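You operate a simulated robot arm through the tools that you are given. There is no shell and no other tool. Be economical: measure what you need, move in short steps, check, and stop when the job is done.

The job below is to be done with a simulated two-armed robot. You get a single attempt, and the scene is never put back.

## Task
Polish the tarnish off the brass block with the wetted yellow-grip pad.
Fine: wet the pad on the sponge; block in the orange frame while you rub; pad back where it stood, block on the purple tray. Set down upright: brass block, pad with a yellow grip. What is to be rubbed or washed off counts as gone when no trace of it is left.

It is judged by the outcome, as a careful person would: the job done as asked, and still so three seconds after it is handed in. It fails if anything else is knocked over, pushed out of place, dropped, spilled or broken.

## Robot
Two 6-joint arms with fingered hands on one trunk, on a base that drives. Base frame: it is fixed to the floor where the robot stands at the start and does not move with it; the origin is under the middle of the robot, x ahead of it, y to its left, z up; the surface under the hand at the start is at about z = 880. Lengths are in mm, angles in rad, forces in N, time in s.
The left shoulder is at the start at [70, 168, 1429], the right one opposite. With the tool pointing down near the work surface each hand reaches from about 420 to 680 mm from the robot's upright axis, wherever it stands, measured 20 degrees to its own side. Places, roughly: inside of the orange frame [500, 200, 900]; inside of the small purple tray [700, 200, 900]; sponge in the navy tray [600, 0, 900]. Payload 4 kg a hand.
Tool frame (each hand has its own): the origin (TCP) lies between the finger pads and is the grasp point; the fingertips stand 26 mm ahead of it; z points along the fingers, y is the line along which they close. Largest opening 132 mm; the body of the gripper starts 73 mm behind the TCP. The gripper is a hand of 3 fingers: y runs from the thumb to the fingers, the wrist lies at [0, 0, -224] in the tool frame, and closing takes about 1.5 s.
Orientation is that of the tool frame in the base frame, as a unit quaternion [x, y, z, w]. With the fingers straight down and closing along the base's y, the tool's x points along the base's -x, its y along +y and its z along -z.

## Interface
- The arms move only by the tool arm_command. It takes "left_steps", "right_steps" or both (then of equal length, played together; a hand with none holds still); each is a list of rows, each an object (a shift or turn left out is 0, a gripper value left out holds the last) with "delta_pos": the shift along the tool's x, y, z in units of 300 mm (1.0 is 300 mm), a list of three; "angular": the turn, a rotation vector about the tool's x, y, z in units of 120 degrees (1.0 is 120 degrees), a list of three. In form: [{"delta_pos": [x, y, z], "angular": [wx, wy, wz]}, ...]. A call has 1 to 8 rows; each row is the pose to reach, as a shift and turn from the pose commanded when the call began, along the tool's axes at that moment. "left_hand" and "right_hand" are, for a hand that has rows, the finger opening in cm, from 0 to 13.2, set as the call begins (left out, the last holds). A call with a number of a shift or a turn outside -1 to 1 is refused whole. Rows are played at 5 a second. More than 50 mm and 0.15 rad between two rows, or a gripper value outside its range, and nothing of the call is played. A pose out of reach is approached as far as the arm can. The call stops where the force on the tool passes 40 N (or 10 N more than at its start, if that is more) or the arm is blocked; 0.2 s more then pass. The fingers move at their own pace (about 108 mm/s each) and stop on an object; they squeeze with about 33 N. The grip force told is the motor's: it shows also when the fingers shut on nothing. Time passes only in rows, and 0.2 s behind the last, so rows that repeat a pose let the fingers close. The reply holds the time, the measured pose of the TCP, the force on the tool along the base axes, the opening and the grip force, in the units named above and with some noise, with the torque about the TCP (base axes, N m) and any sound that the robot's microphone picked up.
- Cameras (640 x 400 px; columns grow to the right, rows downward): "scene" is now at [114.1, 29.1, 1629.2]; the picture's right is [0.41, -0.91, 0.00], its down [-0.79, -0.35, -0.51] and it looks along [0.46, 0.21, -0.86] (base axes); focal length 277 px, centre (320, 200). "left" rides on the left gripper at [-62, 3, -92] in its tool frame; the picture's right is [-0.05, -1.00, 0.00], its down [0.83, -0.04, -0.56] and it looks along [0.55, -0.03, 0.83] (tool axes); focal length 230 px, centre (320, 200). "right" rides on the right gripper at [62, 3, -92] in its tool frame; the picture's right is [-0.05, 1.00, 0.00], its down [-0.83, -0.04, -0.56] and it looks along [-0.55, -0.03, 0.83] (tool axes); focal length 230 px, centre (320, 200). There is no depth. A picture from a camera that has moved, and an enlarged one, comes with that camera's place and axes in the base frame and with its lens.
- get_image(camera): a new picture of that camera. It takes no simulated time.
- raise_lower(by): slides the trunk up (or, below 0, down) by that many mm; the arms and the scene camera ride with it, the base frame stays. It gives what a move gives, with no picture.
- drive_base(legs): drives the robot by 1 to 6 legs, each [ahead, left, turn to the left] in mm, mm and rad, along the robot's own axes; the way and the turn of a leg run together, so that a leg with both is an arc; at most 1500 mm and 3.142 rad a leg. The arms and the cameras ride along, it lands a little off, and it stops where it bumps. It gives what a move gives.
- curl_fingers(finger1, finger2, thumb_bend, hand): sets how far each is bent, from 0 (flat) to 100 (curled in); at 30 the hand is open as for a grip, at 70 the pads meet at the TCP. One left out holds its place. A second passes; each finger stops where it meets its share of the squeeze, and holds until it gets a number again. A gripper value or a shape takes the hand back. It gives what a move gives, with no picture; readings hold the bend of each and the force on the fingers (four entries, about 0 where the hand has none), thumb and palm.
- grasp_type(shape, hand): the hand has 3 fingers and takes this shape, open, in about a second: jaw (thumb against the fingers, like two jaws); tri (thumb and two fingers); tip (a fingertip pinch); poke (one finger out to press); point (the index stretched); flat (the hand flat); cup (the hand cupped); fist (a fist). The gripper value then closes the fingers along that shape, each until it touches; the sizes above hold for jaw. It gives what a move gives, with no picture.
- aim_head(pan, tilt): turns the head with the scene camera to pan (to the left, within 1.501 rad either way) and tilt (down, from -0.506 to 1.204), counted from straight ahead of the robot. It gives what a move gives.
- close_up(camera, box): a new picture of the part [left, top, right, bottom] of that camera's present view, enlarged. It takes no simulated time.
- close_job(): hands the job in; it is judged then, once.

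Go step by step. Nothing tells you exact positions but the pictures and the camera data: compare them with the known pose of the tool, close in by small moves and look again before you grip or let go. The budget is 120 turns and 100 pictures, counting those below and the enlarged ones. Unless the task says otherwise, let go and move clear before handing in, and close with one line.

The tools are called after ">>>" as name(argument=value, ...) on one line, values as JSON. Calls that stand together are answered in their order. arm_command: Moves the arms, as the interface text tells. Its arguments: {"type":"object","properties":{"left_steps":{"type":"array"},"left_hand":{"type":"number"},"right_steps":{"type":"array"},"right_hand":{"type":"number"}},"required":[]} The other tools are called the same way: raise_lower (by) slides the trunk up or down; grasp_type (shape, hand) gives the hand a shape; curl_fingers (finger1, finger2, thumb_bend, hand) moves the fingers one by one; drive_base (legs) drives the base; aim_head (pan, tilt) turns the head that bears the scene camera; get_image (camera) takes a picture; close_up (camera, box) takes an enlarged picture of a part of a camera's view; close_job () hands the job in.

At the start:

```text
time: 0.0
left_position: [475.9, 330.9, 999.6]
left_ee_rot: [-0.001, 1.0, 0.001, 0.0]
left_force: [-0.6, 0.5, -0.5]
left_wrist_torque: [0.0, 0.01, 0.01]
left_width: 132.0
left_gripper_force: 0.0
left_shape: jaw
left_bend: [30.0, 30.0, 30.0]
left_finger forces: [0.0, 0.0, 0.0, 0.1, 0.0, 0.0]
right_position: [628.8, -88.4, 999.4]
right_ee_rot: [0.0, 1.0, 0.001, 0.0]
right_force: [-0.1, -0.2, 0.4]
right_wrist_torque: [0.02, -0.01, 0.0]
right_width: 132.0
right_gripper_force: 0.1
right_shape: jaw
right_bend: [30.0, 30.0, 30.0]
right_finger forces: [0.1, 0.0, 0.0, 0.0, 0.0, 0.0]
trunk travel left (down, up): [-875.0, 65.0]
robot x, y, heading: [-0.7, 0.0, -0.002]
head pan, tilt: [0.419, 1.038]
```

scene: 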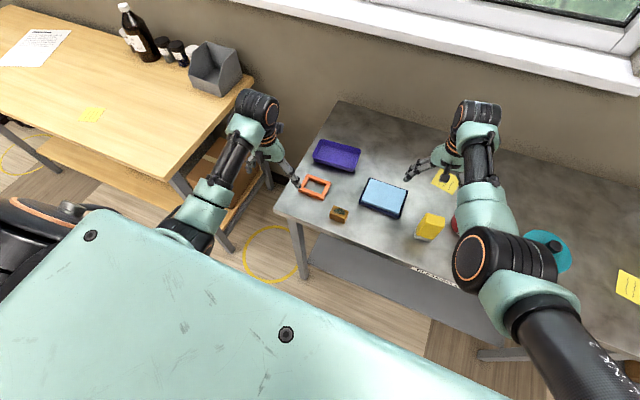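
right: 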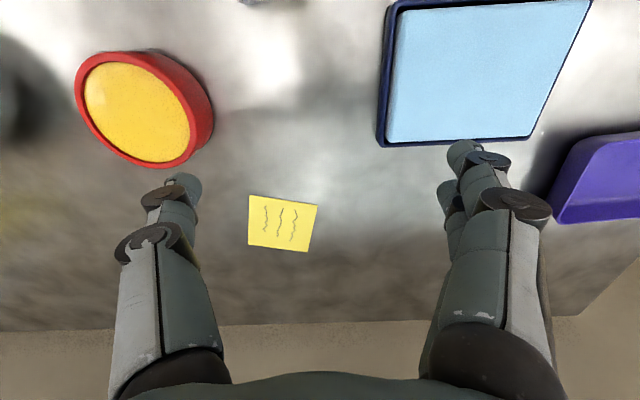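
left: 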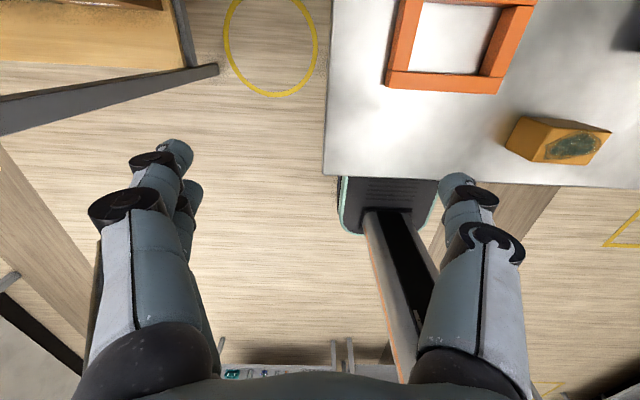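

I see the orange frame, purple tray, navy sponge tray, a small brass block near the front edge, and a yellow block (perhaps the pad). I look closer first.

>>> close_up(camera="scene", box=[270, 120, 480, 251])

>>> close_up(camera="scene", box=[390, 190, 480, 246])

```text
3.05 times, centred on (375, 186) of scene
camera zoom: at [114.1, 29.1, 1629.2], right [0.41, -0.91, 0.0], down [-0.79, -0.35, -0.51], along [0.46, 0.21, -0.86], focal length 845 px, centre (152, 244)
```

zoom: 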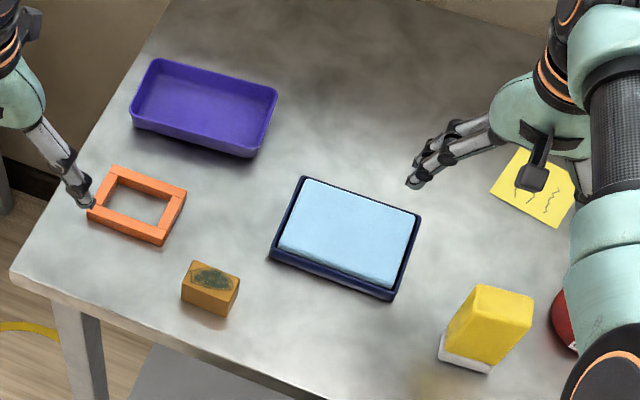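

```text
7.11 times, centred on (435, 218) of scene
camera zoom: at [114.1, 29.1, 1629.2], right [0.41, -0.91, 0.0], down [-0.79, -0.35, -0.51], along [0.46, 0.21, -0.86], focal length 1971 px, centre (-498, 72)
```

zoom: 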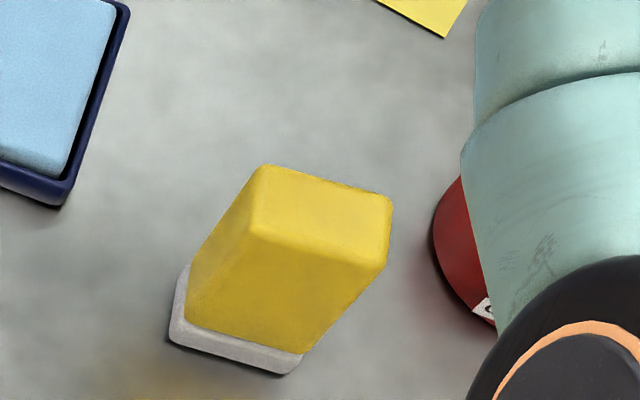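

The brass block (tarnish on top) is about [484,131], roughly 27×47×38 mm; the frame is about [548,238], the pad about [537,-117], and the tray about [707,226]. I move the left hand above the block and look.

>>> arm_command(left_steps=[{"delta_pos": [0, -0.133, 0]}, {"delta_pos": [-0.01, -0.267, 0]}, {"delta_pos": [-0.02, -0.4, 0]}, {"delta_pos": [-0.027, -0.533, 0]}, {"delta_pos": [-0.027, -0.667, 0]}, {"delta_pos": [-0.027, -0.667, 0]}], left_hand=8)

>>> get_image(camera="left")

>>> close_up(camera="scene", box=[270, 120, 430, 220])

```text
time: 1.4
left_position: [484.3, 209.5, 992.4]
left_ee_rot: [-0.018, 0.997, 0.071, -0.001]
left_force: [0.2, 0.7, 0.2]
left_wrist_torque: [0.0, -0.04, 0.01]
left_width: 80.2
left_gripper_force: 0.1
left_shape: jaw
left_bend: [71.0, 71.0, 71.0]
left_finger forces: [0.0, 0.0, 0.0, 0.0, 0.0, 0.0]
right_position: [630.0, -86.6, 999.3]
right_ee_rot: [0.0, 1.0, 0.0, 0.001]
right_force: [-0.5, 0.4, 0.1]
right_wrist_torque: [-0.01, 0.03, 0.01]
right_width: 131.9
right_gripper_force: 0.1
right_shape: jaw
right_bend: [30.0, 30.0, 30.0]
right_finger forces: [0.0, 0.1, 0.0, 0.0, 0.0, 0.0]
trunk travel left (down, up): [-875.0, 65.0]
robot x, y, heading: [-1.0, 3.1, 0.001]
head pan, tilt: [0.419, 1.038]
stopped in row 6 (left hand): the arm was blocked; the commanded pose is now the measured one
```

```text
94 pictures are left
camera left: at [546.2, 201.9, 1081.3], right [0.09, -0.99, -0.14], down [-0.83, -0.15, 0.54], along [-0.56, 0.07, -0.83], focal length 230 px, centre (320, 200)
```

left: 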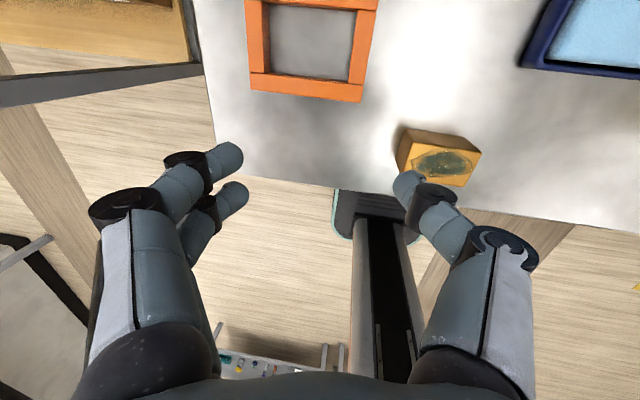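

```text
4.00 times, centred on (350, 170) of scene
camera zoom: at [114.1, 30.1, 1629.1], right [0.41, -0.91, 0.0], down [-0.79, -0.35, -0.51], along [0.46, 0.21, -0.86], focal length 1109 px, centre (200, 320)
```

zoom: 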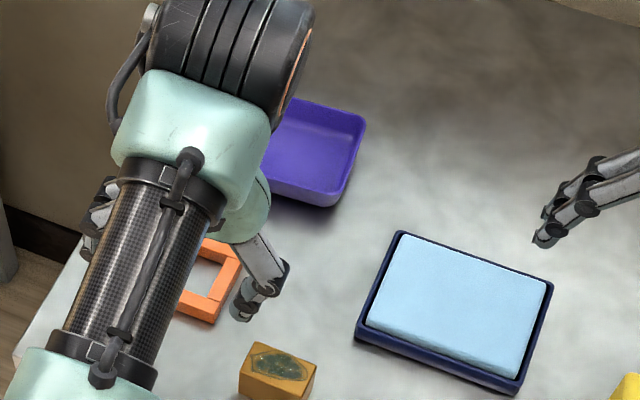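

The left arm can't reach so far inward, so I raise the trunk a little and drive the robot to its right.

>>> raise_lower(by=50)

>>> drive_base(legs=[[0, -150, 0]])

>>> arm_command(left_steps=[{"delta_pos": [0, 0.07, 0], "angular": [0.034, 0, 0.008]}, {"delta_pos": [0, 0.14, 0], "angular": [0.068, 0, 0.017]}, {"delta_pos": [0, 0.21, 0], "angular": [0.068, 0, 0.017]}, {"delta_pos": [0, 0.21, 0], "angular": [0.068, 0, 0.017]}])

>>> get_image(camera="left")

>>> get_image(camera="scene")

```text
time: 2.3
left_position: [484.9, 207.6, 1041.3]
left_ee_rot: [-0.019, 0.997, 0.071, -0.002]
left_force: [0.4, -0.6, -0.4]
left_wrist_torque: [0.02, 0.02, -0.02]
left_width: 80.3
left_gripper_force: 0.1
left_shape: jaw
left_bend: [71.0, 71.0, 71.0]
left_finger forces: [0.0, 0.0, 0.1, 0.0, 0.0, 0.0]
right_position: [630.1, -88.6, 1048.2]
right_ee_rot: [0.001, 1.0, 0.0, 0.0]
right_force: [0.2, 0.3, 0.5]
right_wrist_torque: [-0.01, -0.01, 0.0]
right_width: 132.0
right_gripper_force: 0.2
right_shape: jaw
right_bend: [30.0, 30.0, 30.0]
right_finger forces: [0.0, 0.0, 0.0, 0.1, 0.0, 0.0]
trunk travel left (down, up): [-925.0, 15.0]
robot x, y, heading: [-0.7, 1.9, 0.006]
head pan, tilt: [0.419, 1.038]
```

```text
time: 3.7
left_position: [485.0, 63.8, 1040.3]
left_ee_rot: [-0.019, 0.997, 0.07, -0.001]
left_force: [0.2, -0.1, 0.1]
left_wrist_torque: [-0.07, -0.02, 0.0]
left_width: 80.3
left_gripper_force: 0.0
left_shape: jaw
left_bend: [71.0, 71.0, 71.0]
left_finger forces: [0.0, 0.0, 0.1, 0.1, 0.0, 0.0]
right_position: [629.6, -231.7, 1048.9]
right_ee_rot: [-0.001, 1.0, -0.001, 0.0]
right_force: [-0.8, 0.1, 1.0]
right_wrist_torque: [-0.03, -0.01, -0.01]
right_width: 131.9
right_gripper_force: 0.0
right_shape: jaw
right_bend: [30.0, 30.0, 30.0]
right_finger forces: [0.0, 0.0, 0.0, 0.1, 0.0, 0.0]
trunk travel left (down, up): [-925.0, 15.0]
robot x, y, heading: [3.4, -149.4, 0.005]
head pan, tilt: [0.419, 1.038]
```

```text
time: 4.7
left_position: [481.7, 122.5, 1049.3]
left_ee_rot: [-0.001, 1.0, -0.001, 0.0]
left_force: [-0.4, 0.7, 0.9]
left_wrist_torque: [-0.02, 0.02, 0.02]
left_width: 80.4
left_gripper_force: 0.1
left_shape: jaw
left_bend: [71.0, 71.0, 71.0]
left_finger forces: [0.0, 0.0, 0.1, 0.1, 0.0, 0.0]
right_position: [629.0, -236.3, 1050.7]
right_ee_rot: [0.001, 1.0, 0.001, -0.001]
right_force: [0.6, 0.1, 0.5]
right_wrist_torque: [-0.02, 0.02, -0.03]
right_width: 132.0
right_gripper_force: 0.0
right_shape: jaw
right_bend: [30.0, 30.0, 30.0]
right_finger forces: [0.1, 0.0, 0.0, 0.0, 0.1, 0.0]
trunk travel left (down, up): [-925.0, 15.0]
robot x, y, heading: [-1.6, -146.7, -0.0]
head pan, tilt: [0.419, 1.038]
```

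```text
92 pictures are left
camera left: at [544.1, 126.0, 1139.7], right [0.05, -1.0, 0.0], down [-0.83, -0.04, 0.56], along [-0.56, -0.03, -0.83], focal length 230 px, centre (320, 200)
```

left: 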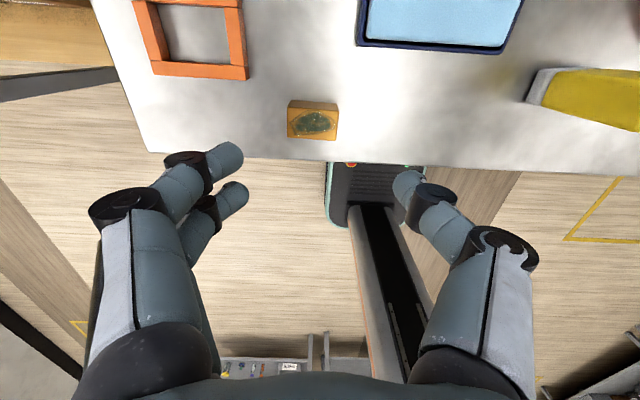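

```text
91 pictures are left
camera scene: at [114.2, -118.9, 1679.2], right [0.41, -0.91, 0.0], down [-0.79, -0.35, -0.51], along [0.46, 0.21, -0.86], focal length 277 px, centre (320, 200)
```

scene: 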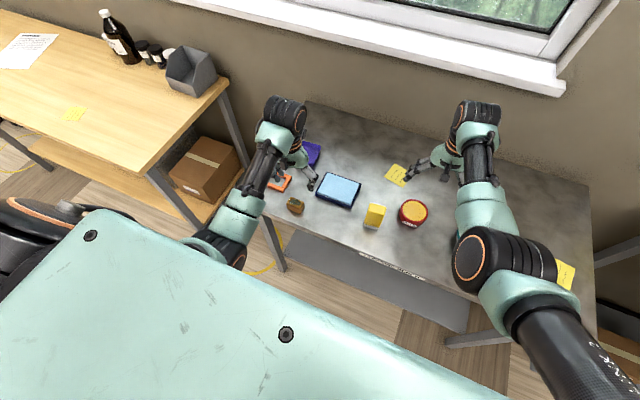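

The hand is straight over the block area. I zoom in to measure the block and frame.

>>> close_up(camera="left", box=[120, 0, 376, 160])

>>> close_up(camera="scene", box=[250, 130, 442, 250])

```text
2.50 times, centred on (248, 80) of left
camera zoom: at [544.1, 126.0, 1139.7], right [0.05, -1.0, 0.0], down [-0.83, -0.04, 0.56], along [-0.56, -0.03, -0.83], focal length 575 px, centre (500, 500)
```

zoom: 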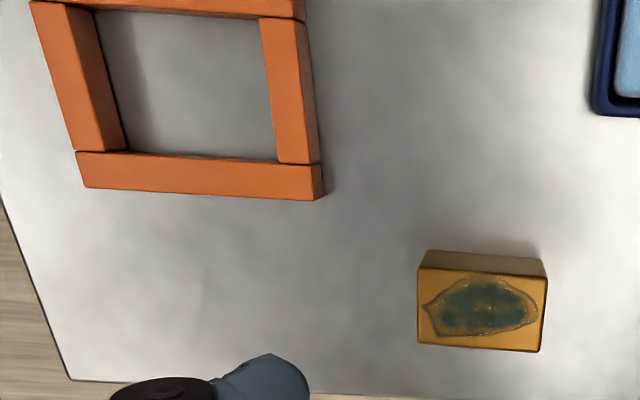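

```text
3.33 times, centred on (346, 190) of scene
camera zoom: at [114.2, -118.9, 1679.2], right [0.41, -0.91, 0.0], down [-0.79, -0.35, -0.51], along [0.46, 0.21, -0.86], focal length 924 px, centre (233, 233)
```

zoom: 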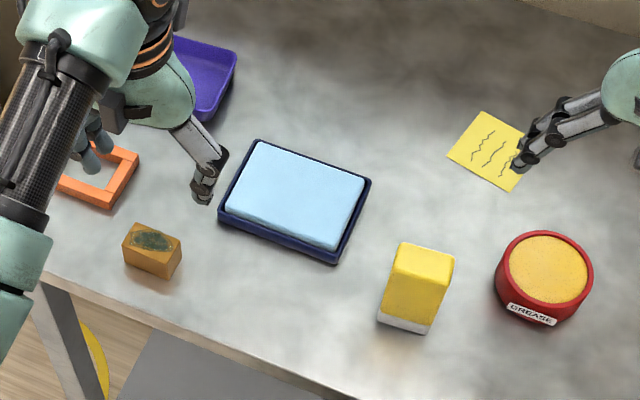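

The block's centre is [482,130] (28×48×38, aligned), and the frame's inside is about x 526–567, y 205–268 with its top at z≈898. I lower the trunk, descend and grip the block high, so the fingers stay above the frame later.

>>> raise_lower(by=-50)

>>> arm_command(left_steps=[{"delta_pos": [0, 0.024, 0.08]}, {"delta_pos": [0, 0.024, 0.16]}, {"delta_pos": [0, 0.024, 0.2]}, {"delta_pos": [0, 0.024, 0.2]}])

>>> get_image(camera="left")

```text
time: 5.6
left_position: [482.6, 123.3, 998.9]
left_ee_rot: [-0.002, 1.0, -0.001, -0.001]
left_force: [0.3, 0.2, 0.6]
left_wrist_torque: [-0.01, 0.01, 0.0]
left_width: 80.2
left_gripper_force: 0.1
left_shape: jaw
left_bend: [71.0, 71.0, 71.0]
left_finger forces: [0.1, 0.1, 0.0, 0.0, 0.0, 0.1]
right_position: [629.6, -233.7, 1000.1]
right_ee_rot: [-0.001, 1.0, 0.0, 0.0]
right_force: [0.3, -0.3, -0.3]
right_wrist_torque: [0.01, 0.0, 0.03]
right_width: 131.9
right_gripper_force: 0.1
right_shape: jaw
right_bend: [30.0, 30.0, 30.0]
right_finger forces: [0.1, 0.1, 0.1, 0.0, 0.0, 0.0]
trunk travel left (down, up): [-875.0, 65.0]
robot x, y, heading: [1.5, -147.5, 0.004]
head pan, tilt: [0.419, 1.038]
```

```text
time: 6.6
left_position: [481.5, 131.4, 938.2]
left_ee_rot: [0.0, 1.0, -0.001, -0.002]
left_force: [-0.2, 0.3, 0.3]
left_wrist_torque: [-0.04, -0.01, -0.02]
left_width: 80.1
left_gripper_force: 0.1
left_shape: jaw
left_bend: [71.0, 71.0, 71.0]
left_finger forces: [0.0, 0.0, 0.0, 0.0, 0.0, 0.0]
right_position: [630.2, -234.3, 1000.2]
right_ee_rot: [-0.001, 1.0, 0.0, 0.0]
right_force: [-0.1, 0.2, 0.2]
right_wrist_torque: [-0.01, 0.02, 0.0]
right_width: 131.8
right_gripper_force: 0.2
right_shape: jaw
right_bend: [30.0, 30.0, 30.0]
right_finger forces: [0.0, 0.0, 0.0, 0.0, 0.1, 0.0]
trunk travel left (down, up): [-875.0, 65.0]
robot x, y, heading: [1.7, -146.8, 0.001]
head pan, tilt: [0.419, 1.038]
```

```text
88 pictures are left
camera left: at [543.2, 133.6, 1029.0], right [0.05, -1.0, 0.0], down [-0.83, -0.04, 0.56], along [-0.56, -0.03, -0.83], focal length 230 px, centre (320, 200)
```

left: 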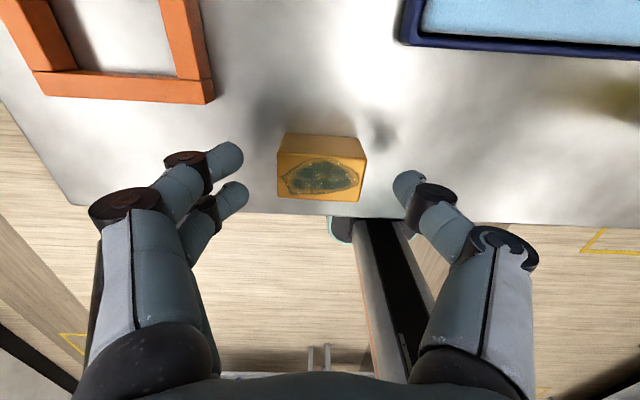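

Aligned. I lower 10 mm more and close on the block.

>>> arm_command(left_steps=[{"delta_pos": [0, -0.003, 0.034]}, {"delta_pos": [0, -0.003, 0.034]}])

>>> arm_command(left_steps=[{"delta_pos": [0, 0, 0]}, {"delta_pos": [0, 0, 0]}, {"delta_pos": [0, 0, 0]}, {"delta_pos": [0, 0, 0]}, {"delta_pos": [0, 0, 0]}, {"delta_pos": [0, 0, 0]}, {"delta_pos": [0, 0, 0]}], left_hand=3.5)

>>> get_image(camera="left")

```text
time: 7.2
left_position: [481.0, 129.5, 926.9]
left_ee_rot: [-0.001, 1.0, -0.001, -0.002]
left_force: [-0.4, 0.1, -1.0]
left_wrist_torque: [0.01, 0.04, 0.01]
left_width: 80.2
left_gripper_force: 0.0
left_shape: jaw
left_bend: [71.0, 71.0, 71.0]
left_finger forces: [0.1, 0.0, 0.0, 0.0, 0.1, 0.0]
right_position: [629.5, -235.6, 999.2]
right_ee_rot: [-0.001, 1.0, 0.0, 0.0]
right_force: [1.1, -0.2, -0.4]
right_wrist_torque: [0.03, 0.0, 0.01]
right_width: 131.7
right_gripper_force: 0.1
right_shape: jaw
right_bend: [30.0, 30.0, 30.0]
right_finger forces: [0.1, 0.0, 0.0, 0.1, 0.0, 0.0]
trunk travel left (down, up): [-875.0, 65.0]
robot x, y, heading: [0.7, -147.4, 0.004]
head pan, tilt: [0.419, 1.038]
```

```text
time: 8.8
left_position: [481.3, 129.1, 927.6]
left_ee_rot: [-0.001, 1.0, -0.001, -0.002]
left_force: [-0.9, 0.2, -0.4]
left_wrist_torque: [0.02, 0.0, -0.02]
left_width: 43.0
left_gripper_force: 33.5
left_shape: jaw
left_bend: [73.0, 73.0, 70.0]
left_finger forces: [14.9, 15.0, 0.1, 0.1, 30.1, 0.0]
right_position: [630.0, -234.6, 999.3]
right_ee_rot: [-0.001, 1.0, 0.0, 0.0]
right_force: [0.1, 0.6, 0.3]
right_wrist_torque: [0.0, 0.0, -0.01]
right_width: 131.9
right_gripper_force: 0.0
right_shape: jaw
right_bend: [30.0, 30.0, 30.0]
right_finger forces: [0.0, 0.1, 0.0, 0.0, 0.0, 0.0]
trunk travel left (down, up): [-875.0, 65.0]
robot x, y, heading: [-0.5, -147.3, 0.003]
head pan, tilt: [0.419, 1.038]
```

```text
87 pictures are left
camera left: at [542.9, 133.0, 1018.8], right [0.05, -1.0, 0.0], down [-0.83, -0.04, 0.56], along [-0.56, -0.03, -0.83], focal length 230 px, centre (320, 200)
```

left: 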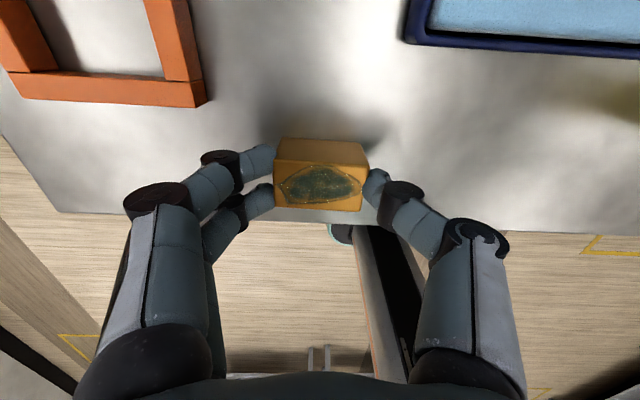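

Gripped firmly. Lift and carry it above the frame, then look.

>>> arm_command(left_steps=[{"delta_pos": [0, 0, -0.1]}, {"delta_pos": [0, 0, -0.15]}, {"delta_pos": [-0.055, 0.09, -0.15]}, {"delta_pos": [-0.11, 0.18, -0.15]}, {"delta_pos": [-0.164, 0.27, -0.15]}, {"delta_pos": [-0.219, 0.36, -0.15]}, {"delta_pos": [-0.219, 0.36, -0.15]}])

>>> get_image(camera="left")

>>> close_up(camera="scene", box=[240, 120, 400, 220])

```text
time: 10.4
left_position: [548.6, 238.8, 973.0]
left_ee_rot: [-0.001, 1.0, -0.001, -0.001]
left_force: [0.3, -0.2, -4.5]
left_wrist_torque: [0.0, 0.0, 0.01]
left_width: 43.3
left_gripper_force: 32.9
left_shape: jaw
left_bend: [73.0, 73.0, 70.0]
left_finger forces: [15.0, 15.2, 0.0, 0.0, 30.3, 0.0]
right_position: [630.2, -234.2, 998.8]
right_ee_rot: [-0.002, 1.0, 0.0, 0.0]
right_force: [0.2, -0.1, 0.8]
right_wrist_torque: [-0.02, -0.04, 0.01]
right_width: 132.0
right_gripper_force: 0.1
right_shape: jaw
right_bend: [30.0, 30.0, 30.0]
right_finger forces: [0.1, 0.0, 0.1, 0.0, 0.1, 0.0]
trunk travel left (down, up): [-875.0, 65.0]
robot x, y, heading: [-1.3, -149.3, 0.002]
head pan, tilt: [0.419, 1.038]
```

```text
86 pictures are left
camera left: at [610.0, 241.8, 1063.5], right [0.05, -1.0, 0.0], down [-0.83, -0.04, 0.56], along [-0.56, -0.03, -0.83], focal length 230 px, centre (320, 200)
```

left: 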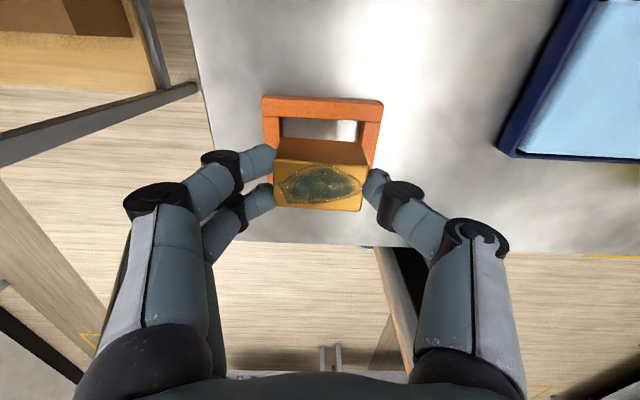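

```text
4.00 times, centred on (320, 170) of scene
camera zoom: at [114.7, -117.6, 1629.1], right [0.41, -0.91, 0.0], down [-0.79, -0.35, -0.51], along [0.46, 0.21, -0.86], focal length 1109 px, centre (320, 320)
```

zoom: 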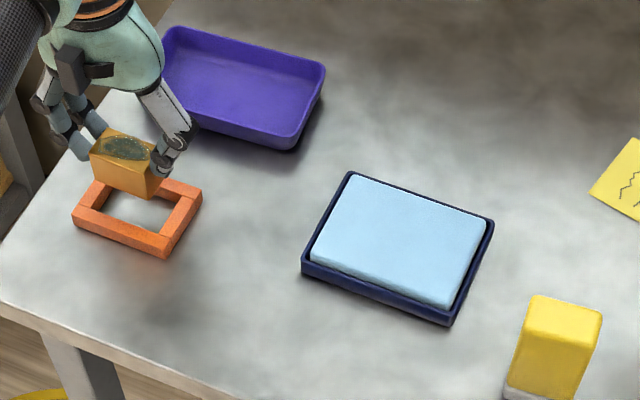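

Nearly centred; I shift 2 mm and lower into the frame.

>>> arm_command(left_steps=[{"delta_pos": [0.008, -0.004, 0.05]}, {"delta_pos": [0.008, -0.004, 0.09]}, {"delta_pos": [0.008, -0.004, 0.12]}, {"delta_pos": [0.008, -0.004, 0.145]}, {"delta_pos": [0.008, -0.004, 0.153]}])

>>> get_image(camera="left")

>>> close_up(camera="scene", box=[240, 120, 400, 220])

```text
time: 11.6
left_position: [545.4, 236.5, 928.4]
left_ee_rot: [-0.001, 1.0, 0.0, 0.0]
left_force: [0.6, 0.5, -0.2]
left_wrist_torque: [-0.03, -0.04, 0.01]
left_width: 43.5
left_gripper_force: 32.3
left_shape: jaw
left_bend: [73.0, 73.0, 70.0]
left_finger forces: [15.6, 15.6, 0.0, 0.0, 30.5, 0.0]
right_position: [628.0, -233.5, 1000.1]
right_ee_rot: [0.0, 1.0, 0.001, 0.0]
right_force: [0.4, 0.6, 0.9]
right_wrist_torque: [0.02, -0.01, 0.01]
right_width: 131.9
right_gripper_force: 0.1
right_shape: jaw
right_bend: [30.0, 30.0, 30.0]
right_finger forces: [0.1, 0.1, 0.1, 0.0, 0.0, 0.0]
trunk travel left (down, up): [-875.0, 65.0]
robot x, y, heading: [0.4, -150.2, 0.003]
head pan, tilt: [0.419, 1.038]
```

```text
84 pictures are left
camera left: at [607.2, 239.5, 1018.9], right [0.05, -1.0, 0.0], down [-0.83, -0.04, 0.56], along [-0.55, -0.03, -0.83], focal length 230 px, centre (320, 200)
```

left: 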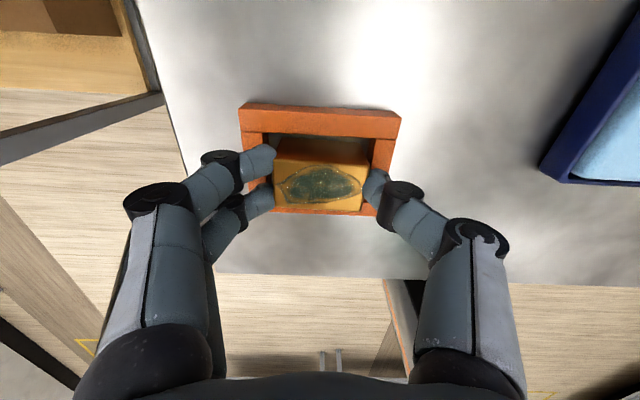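

```text
4.00 times, centred on (320, 170) of scene
camera zoom: at [113.7, -118.1, 1629.3], right [0.41, -0.91, 0.0], down [-0.79, -0.35, -0.51], along [0.46, 0.21, -0.86], focal length 1109 px, centre (320, 320)
```

zoom: 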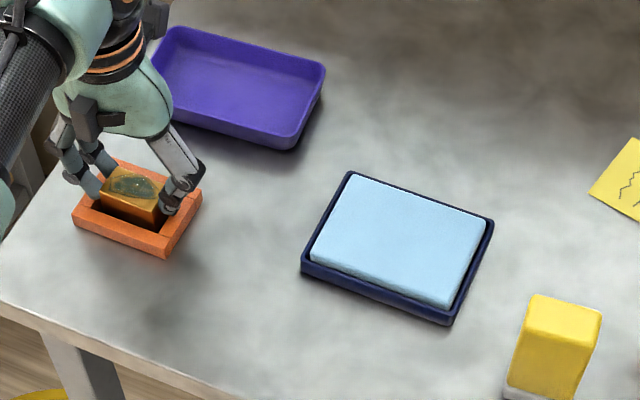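

The block sits in the frame on the table. I open and lift away.

>>> arm_command(left_steps=[{"delta_pos": [0, 0, 0]}, {"delta_pos": [0, 0, 0]}, {"delta_pos": [0, 0, 0]}, {"delta_pos": [0, 0, -0.07]}, {"delta_pos": [0, 0, -0.17]}, {"delta_pos": [0, 0, -0.3]}, {"delta_pos": [0, 0, -0.3]}], left_hand=7)

>>> get_image(camera="left")

```text
time: 13.2
left_position: [544.3, 237.3, 1017.7]
left_ee_rot: [-0.001, 1.0, -0.001, -0.001]
left_force: [0.0, 0.5, 0.3]
left_wrist_torque: [-0.03, 0.0, 0.0]
left_width: 69.4
left_gripper_force: 0.0
left_shape: jaw
left_bend: [72.0, 72.0, 70.0]
left_finger forces: [0.1, 0.0, 0.0, 0.0, 0.1, 0.1]
right_position: [630.8, -234.5, 1000.9]
right_ee_rot: [-0.001, 1.0, 0.0, 0.0]
right_force: [-0.2, 0.0, 1.0]
right_wrist_torque: [0.0, 0.01, -0.04]
right_width: 131.7
right_gripper_force: 0.1
right_shape: jaw
right_bend: [30.0, 30.0, 30.0]
right_finger forces: [0.1, 0.1, 0.0, 0.0, 0.1, 0.0]
trunk travel left (down, up): [-875.0, 65.0]
robot x, y, heading: [-0.8, -145.4, 0.004]
head pan, tilt: [0.419, 1.038]
```

```text
82 pictures are left
camera left: at [606.1, 240.8, 1108.9], right [0.05, -1.0, 0.0], down [-0.83, -0.04, 0.56], along [-0.56, -0.03, -0.83], focal length 230 px, centre (320, 200)
```

left: 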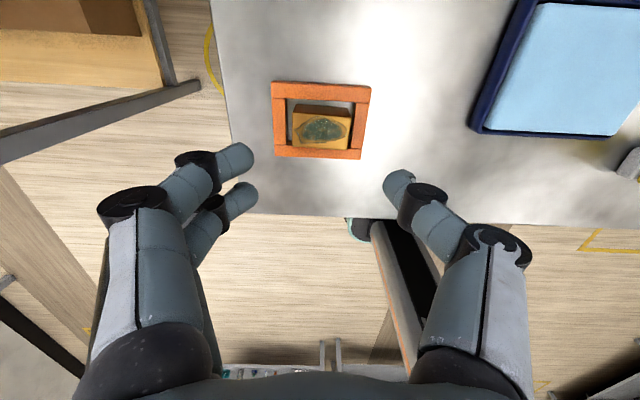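

The block stands in the frame. I'll use the left hand for the pad too, by driving to the right; first I look whether the table's right side is clear for the right hand.

>>> raise_lower(by=60)

>>> aim_head(pan=-0.5, tilt=0.9)

>>> get_image(camera="scene")

```text
time: 14.2
left_position: [544.5, 237.7, 1077.2]
left_ee_rot: [-0.001, 1.0, 0.0, -0.002]
left_force: [-0.1, -0.5, 1.0]
left_wrist_torque: [0.01, 0.01, -0.01]
left_width: 69.5
left_gripper_force: 0.1
left_shape: jaw
left_bend: [72.0, 72.0, 70.0]
left_finger forces: [0.0, 0.0, 0.1, 0.1, 0.0, 0.1]
right_position: [629.9, -234.9, 1059.8]
right_ee_rot: [-0.001, 1.0, 0.001, -0.001]
right_force: [0.0, 0.2, -0.5]
right_wrist_torque: [0.02, 0.0, 0.04]
right_width: 132.0
right_gripper_force: 0.1
right_shape: jaw
right_bend: [30.0, 30.0, 30.0]
right_finger forces: [0.1, 0.1, 0.0, 0.0, 0.0, 0.1]
trunk travel left (down, up): [-935.0, 5.0]
robot x, y, heading: [0.1, -147.5, -0.001]
head pan, tilt: [0.419, 1.038]
```

```text
time: 15.4
left_position: [543.5, 238.9, 1076.6]
left_ee_rot: [0.0, 1.0, 0.0, -0.002]
left_force: [-0.8, 0.1, -0.6]
left_wrist_torque: [-0.02, 0.0, -0.01]
left_width: 69.1
left_gripper_force: 0.0
left_shape: jaw
left_bend: [72.0, 72.0, 70.0]
left_finger forces: [0.1, 0.0, 0.0, 0.0, 0.0, 0.0]
right_position: [631.0, -234.2, 1059.8]
right_ee_rot: [-0.001, 1.0, -0.001, 0.0]
right_force: [-0.5, -0.5, 0.6]
right_wrist_torque: [0.01, -0.01, -0.02]
right_width: 131.7
right_gripper_force: 0.1
right_shape: jaw
right_bend: [30.0, 30.0, 30.0]
right_finger forces: [0.0, 0.0, 0.0, 0.1, 0.0, 0.0]
trunk travel left (down, up): [-935.0, 5.0]
robot x, y, heading: [3.6, -146.3, 0.002]
head pan, tilt: [-0.499, 0.901]
```

```text
81 pictures are left
camera scene: at [119.1, -181.1, 1699.0], right [-0.48, -0.88, 0.0], down [-0.69, 0.37, -0.62], along [0.55, -0.3, -0.78], focal length 277 px, centre (320, 200)
```

scene: 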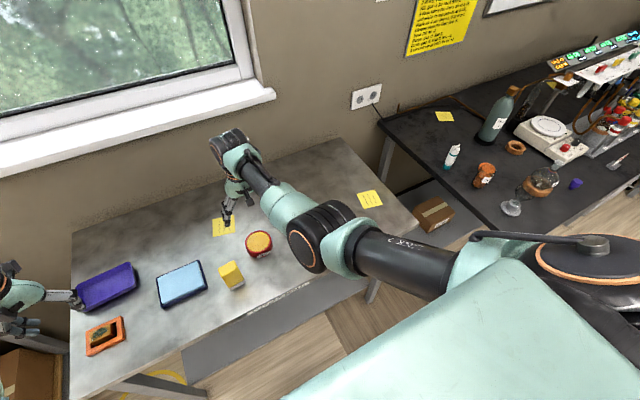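

The right side is clear. I drive 250 mm further right and bring the left hand above the pad.

>>> drive_base(legs=[[0, -255, 0]])

>>> aim_head(pan=0.45, tilt=1.04)

>>> get_image(camera="left")

>>> get_image(camera="scene")

```text
time: 17.2
left_position: [545.8, -15.8, 1076.1]
left_ee_rot: [0.0, 1.0, -0.002, -0.002]
left_force: [-0.3, -0.4, -0.7]
left_wrist_torque: [-0.02, -0.03, 0.01]
left_width: 69.1
left_gripper_force: 0.1
left_shape: jaw
left_bend: [72.0, 72.0, 70.0]
left_finger forces: [0.0, 0.1, 0.0, 0.0, 0.0, 0.1]
right_position: [629.7, -487.2, 1059.4]
right_ee_rot: [0.0, 1.0, -0.001, 0.0]
right_force: [-0.3, 0.3, 0.9]
right_wrist_torque: [-0.01, 0.02, 0.01]
right_width: 131.9
right_gripper_force: 0.0
right_shape: jaw
right_bend: [30.0, 30.0, 30.0]
right_finger forces: [0.0, 0.0, 0.0, 0.0, 0.0, 0.1]
trunk travel left (down, up): [-935.0, 5.0]
robot x, y, heading: [1.4, -401.5, -0.001]
head pan, tilt: [-0.499, 0.901]
```

```text
time: 18.5
left_position: [545.3, -17.2, 1077.7]
left_ee_rot: [-0.001, 1.0, 0.0, -0.002]
left_force: [0.6, -0.1, 0.8]
left_wrist_torque: [0.01, 0.02, -0.03]
left_width: 69.3
left_gripper_force: 0.1
left_shape: jaw
left_bend: [72.0, 72.0, 70.0]
left_finger forces: [0.0, 0.0, 0.1, 0.1, 0.0, 0.0]
right_position: [629.6, -489.5, 1059.2]
right_ee_rot: [0.0, 1.0, 0.001, 0.0]
right_force: [0.3, 0.0, 0.2]
right_wrist_torque: [0.0, -0.02, 0.02]
right_width: 131.7
right_gripper_force: 0.0
right_shape: jaw
right_bend: [30.0, 30.0, 30.0]
right_finger forces: [0.0, 0.1, 0.1, 0.0, 0.0, 0.0]
trunk travel left (down, up): [-935.0, 5.0]
robot x, y, heading: [-2.5, -398.6, -0.002]
head pan, tilt: [0.45, 1.04]
```

```text
80 pictures are left
camera left: at [606.6, -13.9, 1168.4], right [0.05, -1.0, 0.0], down [-0.83, -0.04, 0.56], along [-0.56, -0.03, -0.83], focal length 230 px, centre (320, 200)
```

left: 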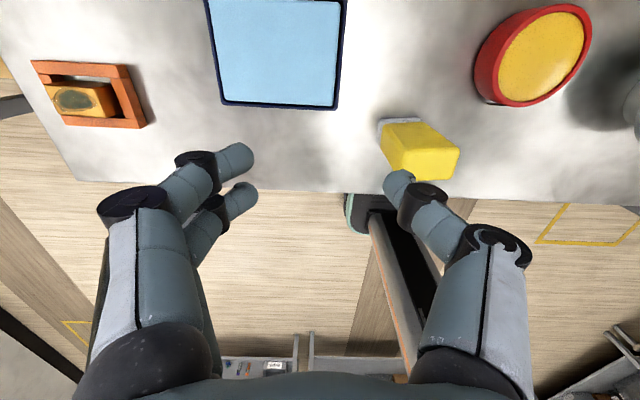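

```text
79 pictures are left
camera scene: at [113.3, -370.0, 1689.0], right [0.43, -0.9, 0.0], down [-0.78, -0.37, -0.51], along [0.46, 0.22, -0.86], focal length 277 px, centre (320, 200)
```

scene: 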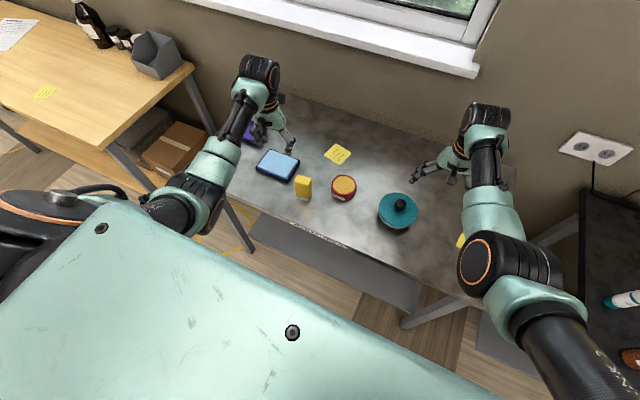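

>>> close_up(camera="left", box=[340, 80, 500, 180])

>>> close_up(camera="scene", box=[250, 140, 378, 220])

```text
4.00 times, centred on (420, 130) of left
camera zoom: at [606.6, -13.9, 1168.4], right [0.05, -1.0, 0.0], down [-0.83, -0.04, 0.56], along [-0.56, -0.03, -0.83], focal length 920 px, centre (-80, 480)
```

zoom: 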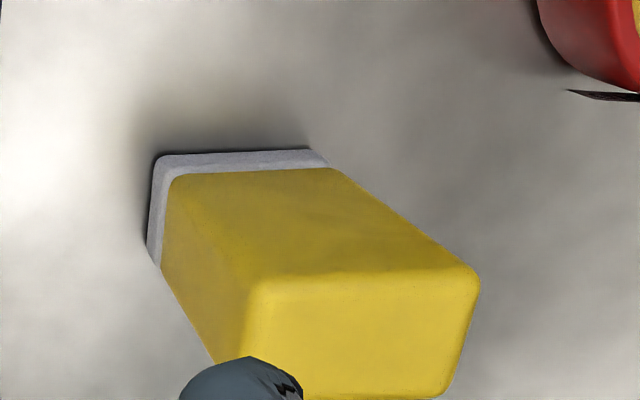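

```text
5.00 times, centred on (314, 180) of scene
camera zoom: at [113.3, -370.0, 1689.0], right [0.43, -0.9, 0.0], down [-0.78, -0.37, -0.51], along [0.46, 0.22, -0.86], focal length 1386 px, centre (350, 300)
```

zoom: 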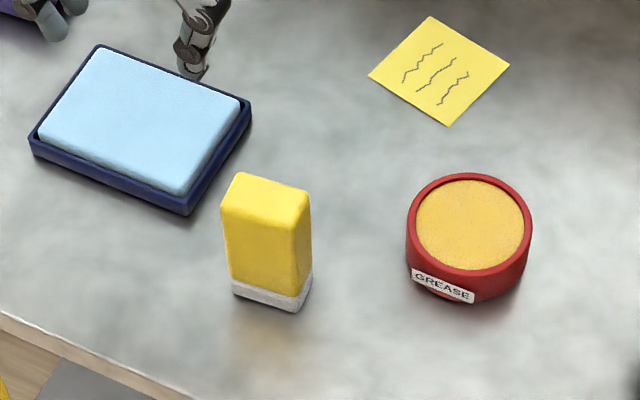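

The pad is about 104 mm tall, footprint ~29×46, centred [527,-113], turned about 0.1 rad. I bring the left hand above it with the same turn.

>>> arm_command(left_steps=[{"delta_pos": [0.02, -0.11, 0], "angular": [0, 0, -0.024]}, {"delta_pos": [0.04, -0.22, 0], "angular": [0, 0, -0.048]}, {"delta_pos": [0.061, -0.321, 0], "angular": [0, 0, -0.048]}, {"delta_pos": [0.061, -0.321, 0.06], "angular": [0, 0, -0.048]}, {"delta_pos": [0.061, -0.321, 0.12], "angular": [0, 0, -0.048]}, {"delta_pos": [0.061, -0.321, 0.12], "angular": [0, 0, -0.048]}], left_hand=8.5)

>>> get_image(camera="left")

>>> close_up(camera="scene", box=[220, 110, 380, 210])

```text
time: 19.9
left_position: [527.3, -114.8, 1042.2]
left_ee_rot: [-0.051, 0.999, 0.0, -0.002]
left_force: [0.9, 0.0, 0.3]
left_wrist_torque: [-0.02, 0.0, -0.03]
left_width: 84.4
left_gripper_force: 0.0
left_shape: jaw
left_bend: [70.0, 70.0, 68.0]
left_finger forces: [0.1, 0.1, 0.0, 0.0, 0.1, 0.0]
right_position: [630.3, -490.6, 1059.3]
right_ee_rot: [0.0, 1.0, 0.001, 0.0]
right_force: [0.4, -0.8, 1.0]
right_wrist_torque: [0.01, 0.02, 0.03]
right_width: 132.1
right_gripper_force: 0.1
right_shape: jaw
right_bend: [30.0, 30.0, 30.0]
right_finger forces: [0.0, 0.1, 0.1, 0.0, 0.1, 0.0]
trunk travel left (down, up): [-935.0, 5.0]
robot x, y, heading: [-1.5, -399.6, 0.003]
head pan, tilt: [0.45, 1.04]
```

```text
76 pictures are left
camera left: at [588.3, -105.5, 1132.8], right [0.15, -0.99, 0.0], down [-0.82, -0.13, 0.56], along [-0.55, -0.09, -0.83], focal length 230 px, centre (320, 200)
```

left: 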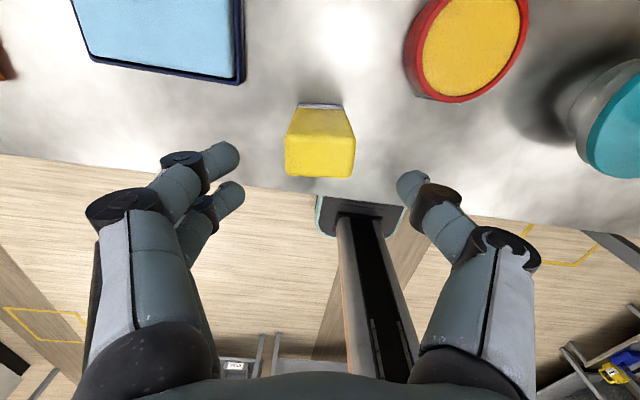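

```text
4.00 times, centred on (300, 160) of scene
camera zoom: at [113.1, -371.4, 1689.1], right [0.43, -0.9, 0.0], down [-0.78, -0.37, -0.51], along [0.46, 0.22, -0.86], focal length 1109 px, centre (400, 360)
```

zoom: 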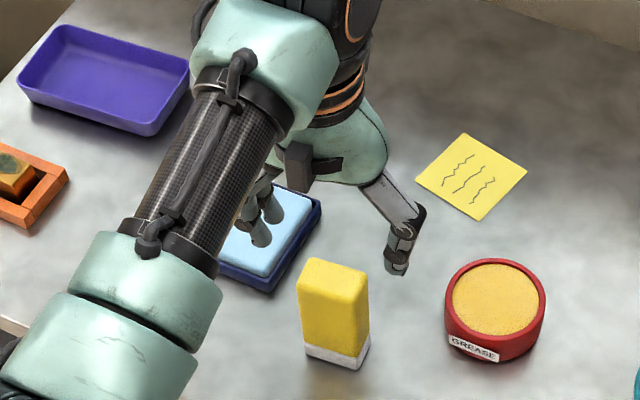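

Aligned. I descend to grip the pad at mid-height.

>>> arm_command(left_steps=[{"delta_pos": [0, 0.003, 0.1]}, {"delta_pos": [0, 0.003, 0.2]}, {"delta_pos": [0, 0.003, 0.29]}, {"delta_pos": [0, 0.003, 0.32]}, {"delta_pos": [0, 0.003, 0.32]}])

>>> get_image(camera="left")

```text
time: 21.1
left_position: [526.2, -113.6, 945.6]
left_ee_rot: [-0.05, 0.999, 0.0, -0.001]
left_force: [0.5, 0.0, -0.5]
left_wrist_torque: [-0.03, 0.01, 0.02]
left_width: 84.8
left_gripper_force: 0.0
left_shape: jaw
left_bend: [70.0, 70.0, 68.0]
left_finger forces: [0.1, 0.0, 0.1, 0.0, 0.1, 0.0]
right_position: [628.9, -489.0, 1060.1]
right_ee_rot: [0.0, 1.0, 0.001, 0.0]
right_force: [-0.6, -0.5, -0.6]
right_wrist_torque: [-0.03, -0.01, 0.05]
right_width: 132.0
right_gripper_force: 0.0
right_shape: jaw
right_bend: [30.0, 30.0, 30.0]
right_finger forces: [0.0, 0.1, 0.0, 0.0, 0.1, 0.0]
trunk travel left (down, up): [-935.0, 5.0]
robot x, y, heading: [-1.0, -401.7, -0.0]
head pan, tilt: [0.45, 1.04]
```

```text
74 pictures are left
camera left: at [586.8, -104.0, 1037.1], right [0.15, -0.99, 0.0], down [-0.82, -0.13, 0.56], along [-0.55, -0.09, -0.83], focal length 230 px, centre (320, 200)
```

left: 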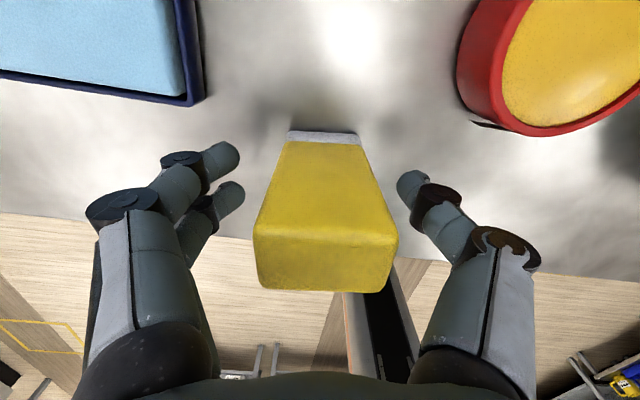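

Pad is centred within about 2 mm; I shift that and close.

>>> arm_command(left_steps=[{"delta_pos": [0, -0.007, 0]}, {"delta_pos": [0, -0.007, 0]}])

>>> arm_command(left_steps=[{"delta_pos": [0, 0, 0]}, {"delta_pos": [0, 0, 0]}, {"delta_pos": [0, 0, 0]}, {"delta_pos": [0, 0, 0]}, {"delta_pos": [0, 0, 0]}, {"delta_pos": [0, 0, 0]}, {"delta_pos": [0, 0, 0]}], left_hand=3.3)

>>> get_image(camera="left")

```text
time: 21.7
left_position: [528.1, -115.4, 946.4]
left_ee_rot: [-0.051, 0.999, 0.0, -0.001]
left_force: [0.0, -0.7, -0.9]
left_wrist_torque: [-0.02, -0.02, -0.03]
left_width: 84.7
left_gripper_force: 0.1
left_shape: jaw
left_bend: [70.0, 70.0, 68.0]
left_finger forces: [0.0, 0.0, 0.1, 0.0, 0.0, 0.0]
right_position: [628.3, -489.1, 1059.7]
right_ee_rot: [0.0, 1.0, 0.001, 0.0]
right_force: [-0.5, 0.4, 0.4]
right_wrist_torque: [0.01, -0.02, 0.03]
right_width: 131.9
right_gripper_force: 0.0
right_shape: jaw
right_bend: [30.0, 30.0, 30.0]
right_finger forces: [0.0, 0.0, 0.0, 0.0, 0.1, 0.0]
trunk travel left (down, up): [-935.0, 5.0]
robot x, y, heading: [-3.1, -403.4, 0.002]
head pan, tilt: [0.45, 1.04]
```

```text
time: 23.3
left_position: [527.2, -115.7, 945.5]
left_ee_rot: [-0.05, 0.999, 0.0, -0.001]
left_force: [0.6, -0.6, 0.3]
left_wrist_torque: [-0.01, 0.0, -0.04]
left_width: 43.5
left_gripper_force: 32.7
left_shape: jaw
left_bend: [74.0, 73.0, 70.0]
left_finger forces: [15.0, 15.0, 0.0, 0.0, 30.1, 0.0]
right_position: [628.4, -490.2, 1059.5]
right_ee_rot: [0.0, 1.0, 0.001, 0.0]
right_force: [0.1, -0.1, 0.6]
right_wrist_torque: [0.01, 0.02, 0.01]
right_width: 131.8
right_gripper_force: 0.0
right_shape: jaw
right_bend: [30.0, 30.0, 30.0]
right_finger forces: [0.1, 0.0, 0.0, 0.1, 0.0, 0.1]
trunk travel left (down, up): [-935.0, 5.0]
robot x, y, heading: [0.2, -403.1, 0.0]
head pan, tilt: [0.45, 1.04]
```

```text
73 pictures are left
camera left: at [587.5, -106.0, 1037.2], right [0.15, -0.99, 0.0], down [-0.82, -0.13, 0.56], along [-0.55, -0.09, -0.83], focal length 230 px, centre (320, 200)
```

left: 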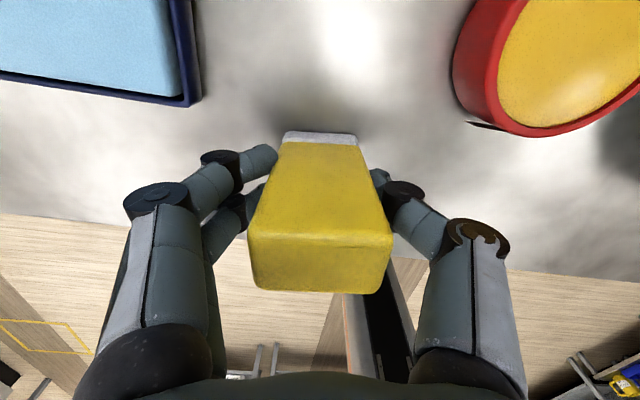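

Pad held (grip pose [527.2,-115.7,945.5], turn 0.1 — I return it there). I lift and carry it above the sponge.

>>> arm_command(left_steps=[{"delta_pos": [0, 0, -0.1]}, {"delta_pos": [0, 0, -0.21]}, {"delta_pos": [-0.07, 0.107, -0.21]}, {"delta_pos": [-0.139, 0.214, -0.21]}, {"delta_pos": [-0.208, 0.321, -0.21]}, {"delta_pos": [-0.277, 0.428, -0.21]}, {"delta_pos": [-0.277, 0.428, -0.21]}])

>>> get_image(camera="left")

>>> close_up(camera="scene", box=[220, 110, 380, 210])

```text
time: 24.9
left_position: [595.2, 21.7, 1007.5]
left_ee_rot: [-0.05, 0.999, -0.001, 0.0]
left_force: [-1.3, 0.6, -0.1]
left_wrist_torque: [-0.04, -0.01, 0.01]
left_width: 43.5
left_gripper_force: 33.2
left_shape: jaw
left_bend: [74.0, 73.0, 70.0]
left_finger forces: [15.1, 15.1, 0.1, 0.0, 30.0, 0.0]
right_position: [630.8, -489.7, 1059.2]
right_ee_rot: [0.0, 1.0, 0.0, 0.001]
right_force: [1.0, 0.0, -0.7]
right_wrist_torque: [0.0, -0.02, 0.0]
right_width: 131.9
right_gripper_force: 0.1
right_shape: jaw
right_bend: [30.0, 30.0, 30.0]
right_finger forces: [0.0, 0.0, 0.0, 0.1, 0.0, 0.0]
trunk travel left (down, up): [-935.0, 5.0]
robot x, y, heading: [-1.0, -403.0, -0.002]
head pan, tilt: [0.45, 1.04]
```

```text
72 pictures are left
camera left: at [656.6, 29.5, 1099.1], right [0.15, -0.99, 0.0], down [-0.82, -0.13, 0.56], along [-0.55, -0.09, -0.83], focal length 230 px, centre (320, 200)
```

left: 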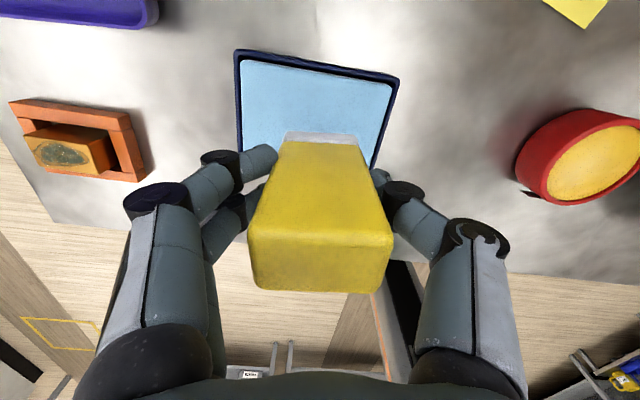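

```text
4.00 times, centred on (300, 160) of scene
camera zoom: at [113.5, -370.6, 1689.0], right [0.43, -0.9, 0.0], down [-0.78, -0.38, -0.51], along [0.46, 0.22, -0.86], focal length 1109 px, centre (400, 360)
```

zoom: 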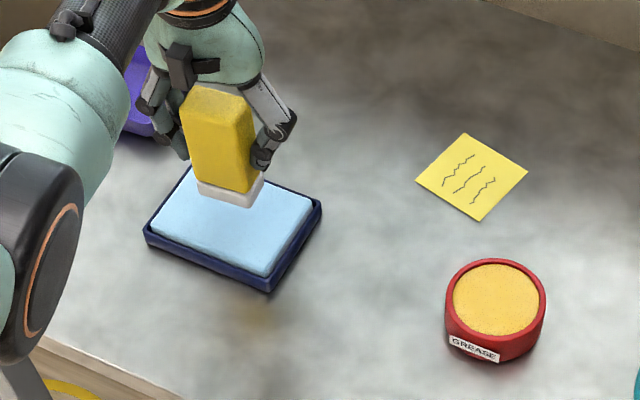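

Centred over the sponge. I press down gently.

>>> arm_command(left_steps=[{"delta_pos": [0, 0, 0.05]}, {"delta_pos": [0, 0, 0.08]}, {"delta_pos": [0, 0, 0.09]}, {"delta_pos": [0, 0, 0.1]}, {"delta_pos": [0, 0, 0.11]}, {"delta_pos": [0, 0, 0.12]}, {"delta_pos": [0, 0, 0.12]}])

>>> close_up(camera="scene", box=[220, 110, 380, 210])

```text
time: 26.5
left_position: [596.3, 20.8, 971.4]
left_ee_rot: [-0.051, 0.999, 0.0, -0.002]
left_force: [0.1, 0.3, -0.9]
left_wrist_torque: [0.02, -0.03, 0.02]
left_width: 43.1
left_gripper_force: 33.6
left_shape: jaw
left_bend: [74.0, 73.0, 70.0]
left_finger forces: [15.0, 15.0, 0.0, 0.1, 30.1, 0.1]
right_position: [630.2, -489.6, 1059.7]
right_ee_rot: [0.0, 1.0, 0.001, 0.0]
right_force: [1.0, 0.7, 0.6]
right_wrist_torque: [-0.01, 0.0, 0.01]
right_width: 132.1
right_gripper_force: 0.1
right_shape: jaw
right_bend: [30.0, 30.0, 30.0]
right_finger forces: [0.1, 0.0, 0.0, 0.0, 0.0, 0.0]
trunk travel left (down, up): [-935.0, 5.0]
robot x, y, heading: [2.4, -403.2, -0.002]
head pan, tilt: [0.45, 1.04]
```

```text
4.00 times, centred on (300, 160) of scene
camera zoom: at [113.4, -370.5, 1689.0], right [0.43, -0.9, 0.0], down [-0.78, -0.38, -0.51], along [0.46, 0.22, -0.86], focal length 1109 px, centre (400, 360)
```

zoom: 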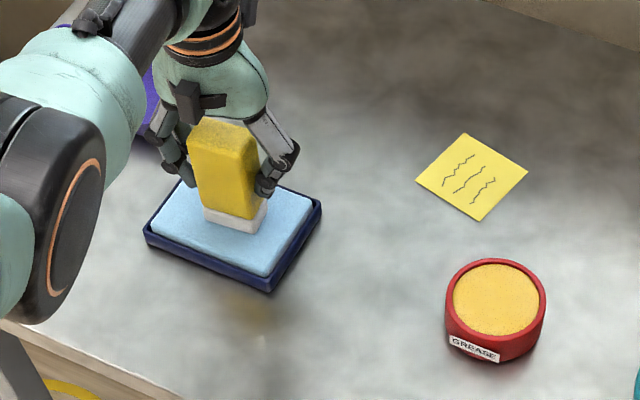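

>>> arm_command(left_steps=[{"delta_pos": [0, 0, 0.007]}, {"delta_pos": [0, 0, 0.013]}, {"delta_pos": [0, 0, 0.02]}, {"delta_pos": [0, 0, 0.025]}, {"delta_pos": [0, 0, 0.03]}, {"delta_pos": [0, 0, 0.035]}, {"delta_pos": [0, 0, 0.035]}])

>>> close_up(camera="scene", box=[250, 130, 330, 180])

```text
time: 28.1
left_position: [596.7, 20.7, 967.2]
left_ee_rot: [-0.05, 0.999, 0.001, 0.005]
left_force: [1.6, 3.2, 34.9]
left_wrist_torque: [0.25, 0.04, 0.01]
left_width: 45.0
left_gripper_force: 32.7
left_shape: jaw
left_bend: [74.0, 74.0, 71.0]
left_finger forces: [19.4, 19.5, 0.1, 0.0, 36.0, 0.1]
right_position: [624.8, -492.1, 1062.9]
right_ee_rot: [0.0, 1.0, 0.001, 0.001]
right_force: [0.3, -0.8, -0.1]
right_wrist_torque: [-0.02, -0.01, 0.01]
right_width: 131.9
right_gripper_force: 0.1
right_shape: jaw
right_bend: [30.0, 30.0, 30.0]
right_finger forces: [0.1, 0.0, 0.0, 0.0, 0.1, 0.0]
trunk travel left (down, up): [-935.0, 5.0]
robot x, y, heading: [2.9, -403.3, -0.002]
head pan, tilt: [0.45, 1.04]
```

```text
8.00 times, centred on (290, 155) of scene
camera zoom: at [107.0, -374.5, 1689.7], right [0.43, -0.9, 0.0], down [-0.77, -0.37, -0.51], along [0.46, 0.22, -0.86], focal length 2218 px, centre (560, 560)
```

zoom: 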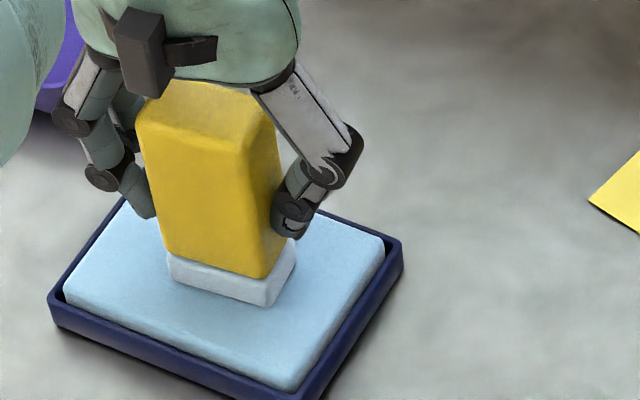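

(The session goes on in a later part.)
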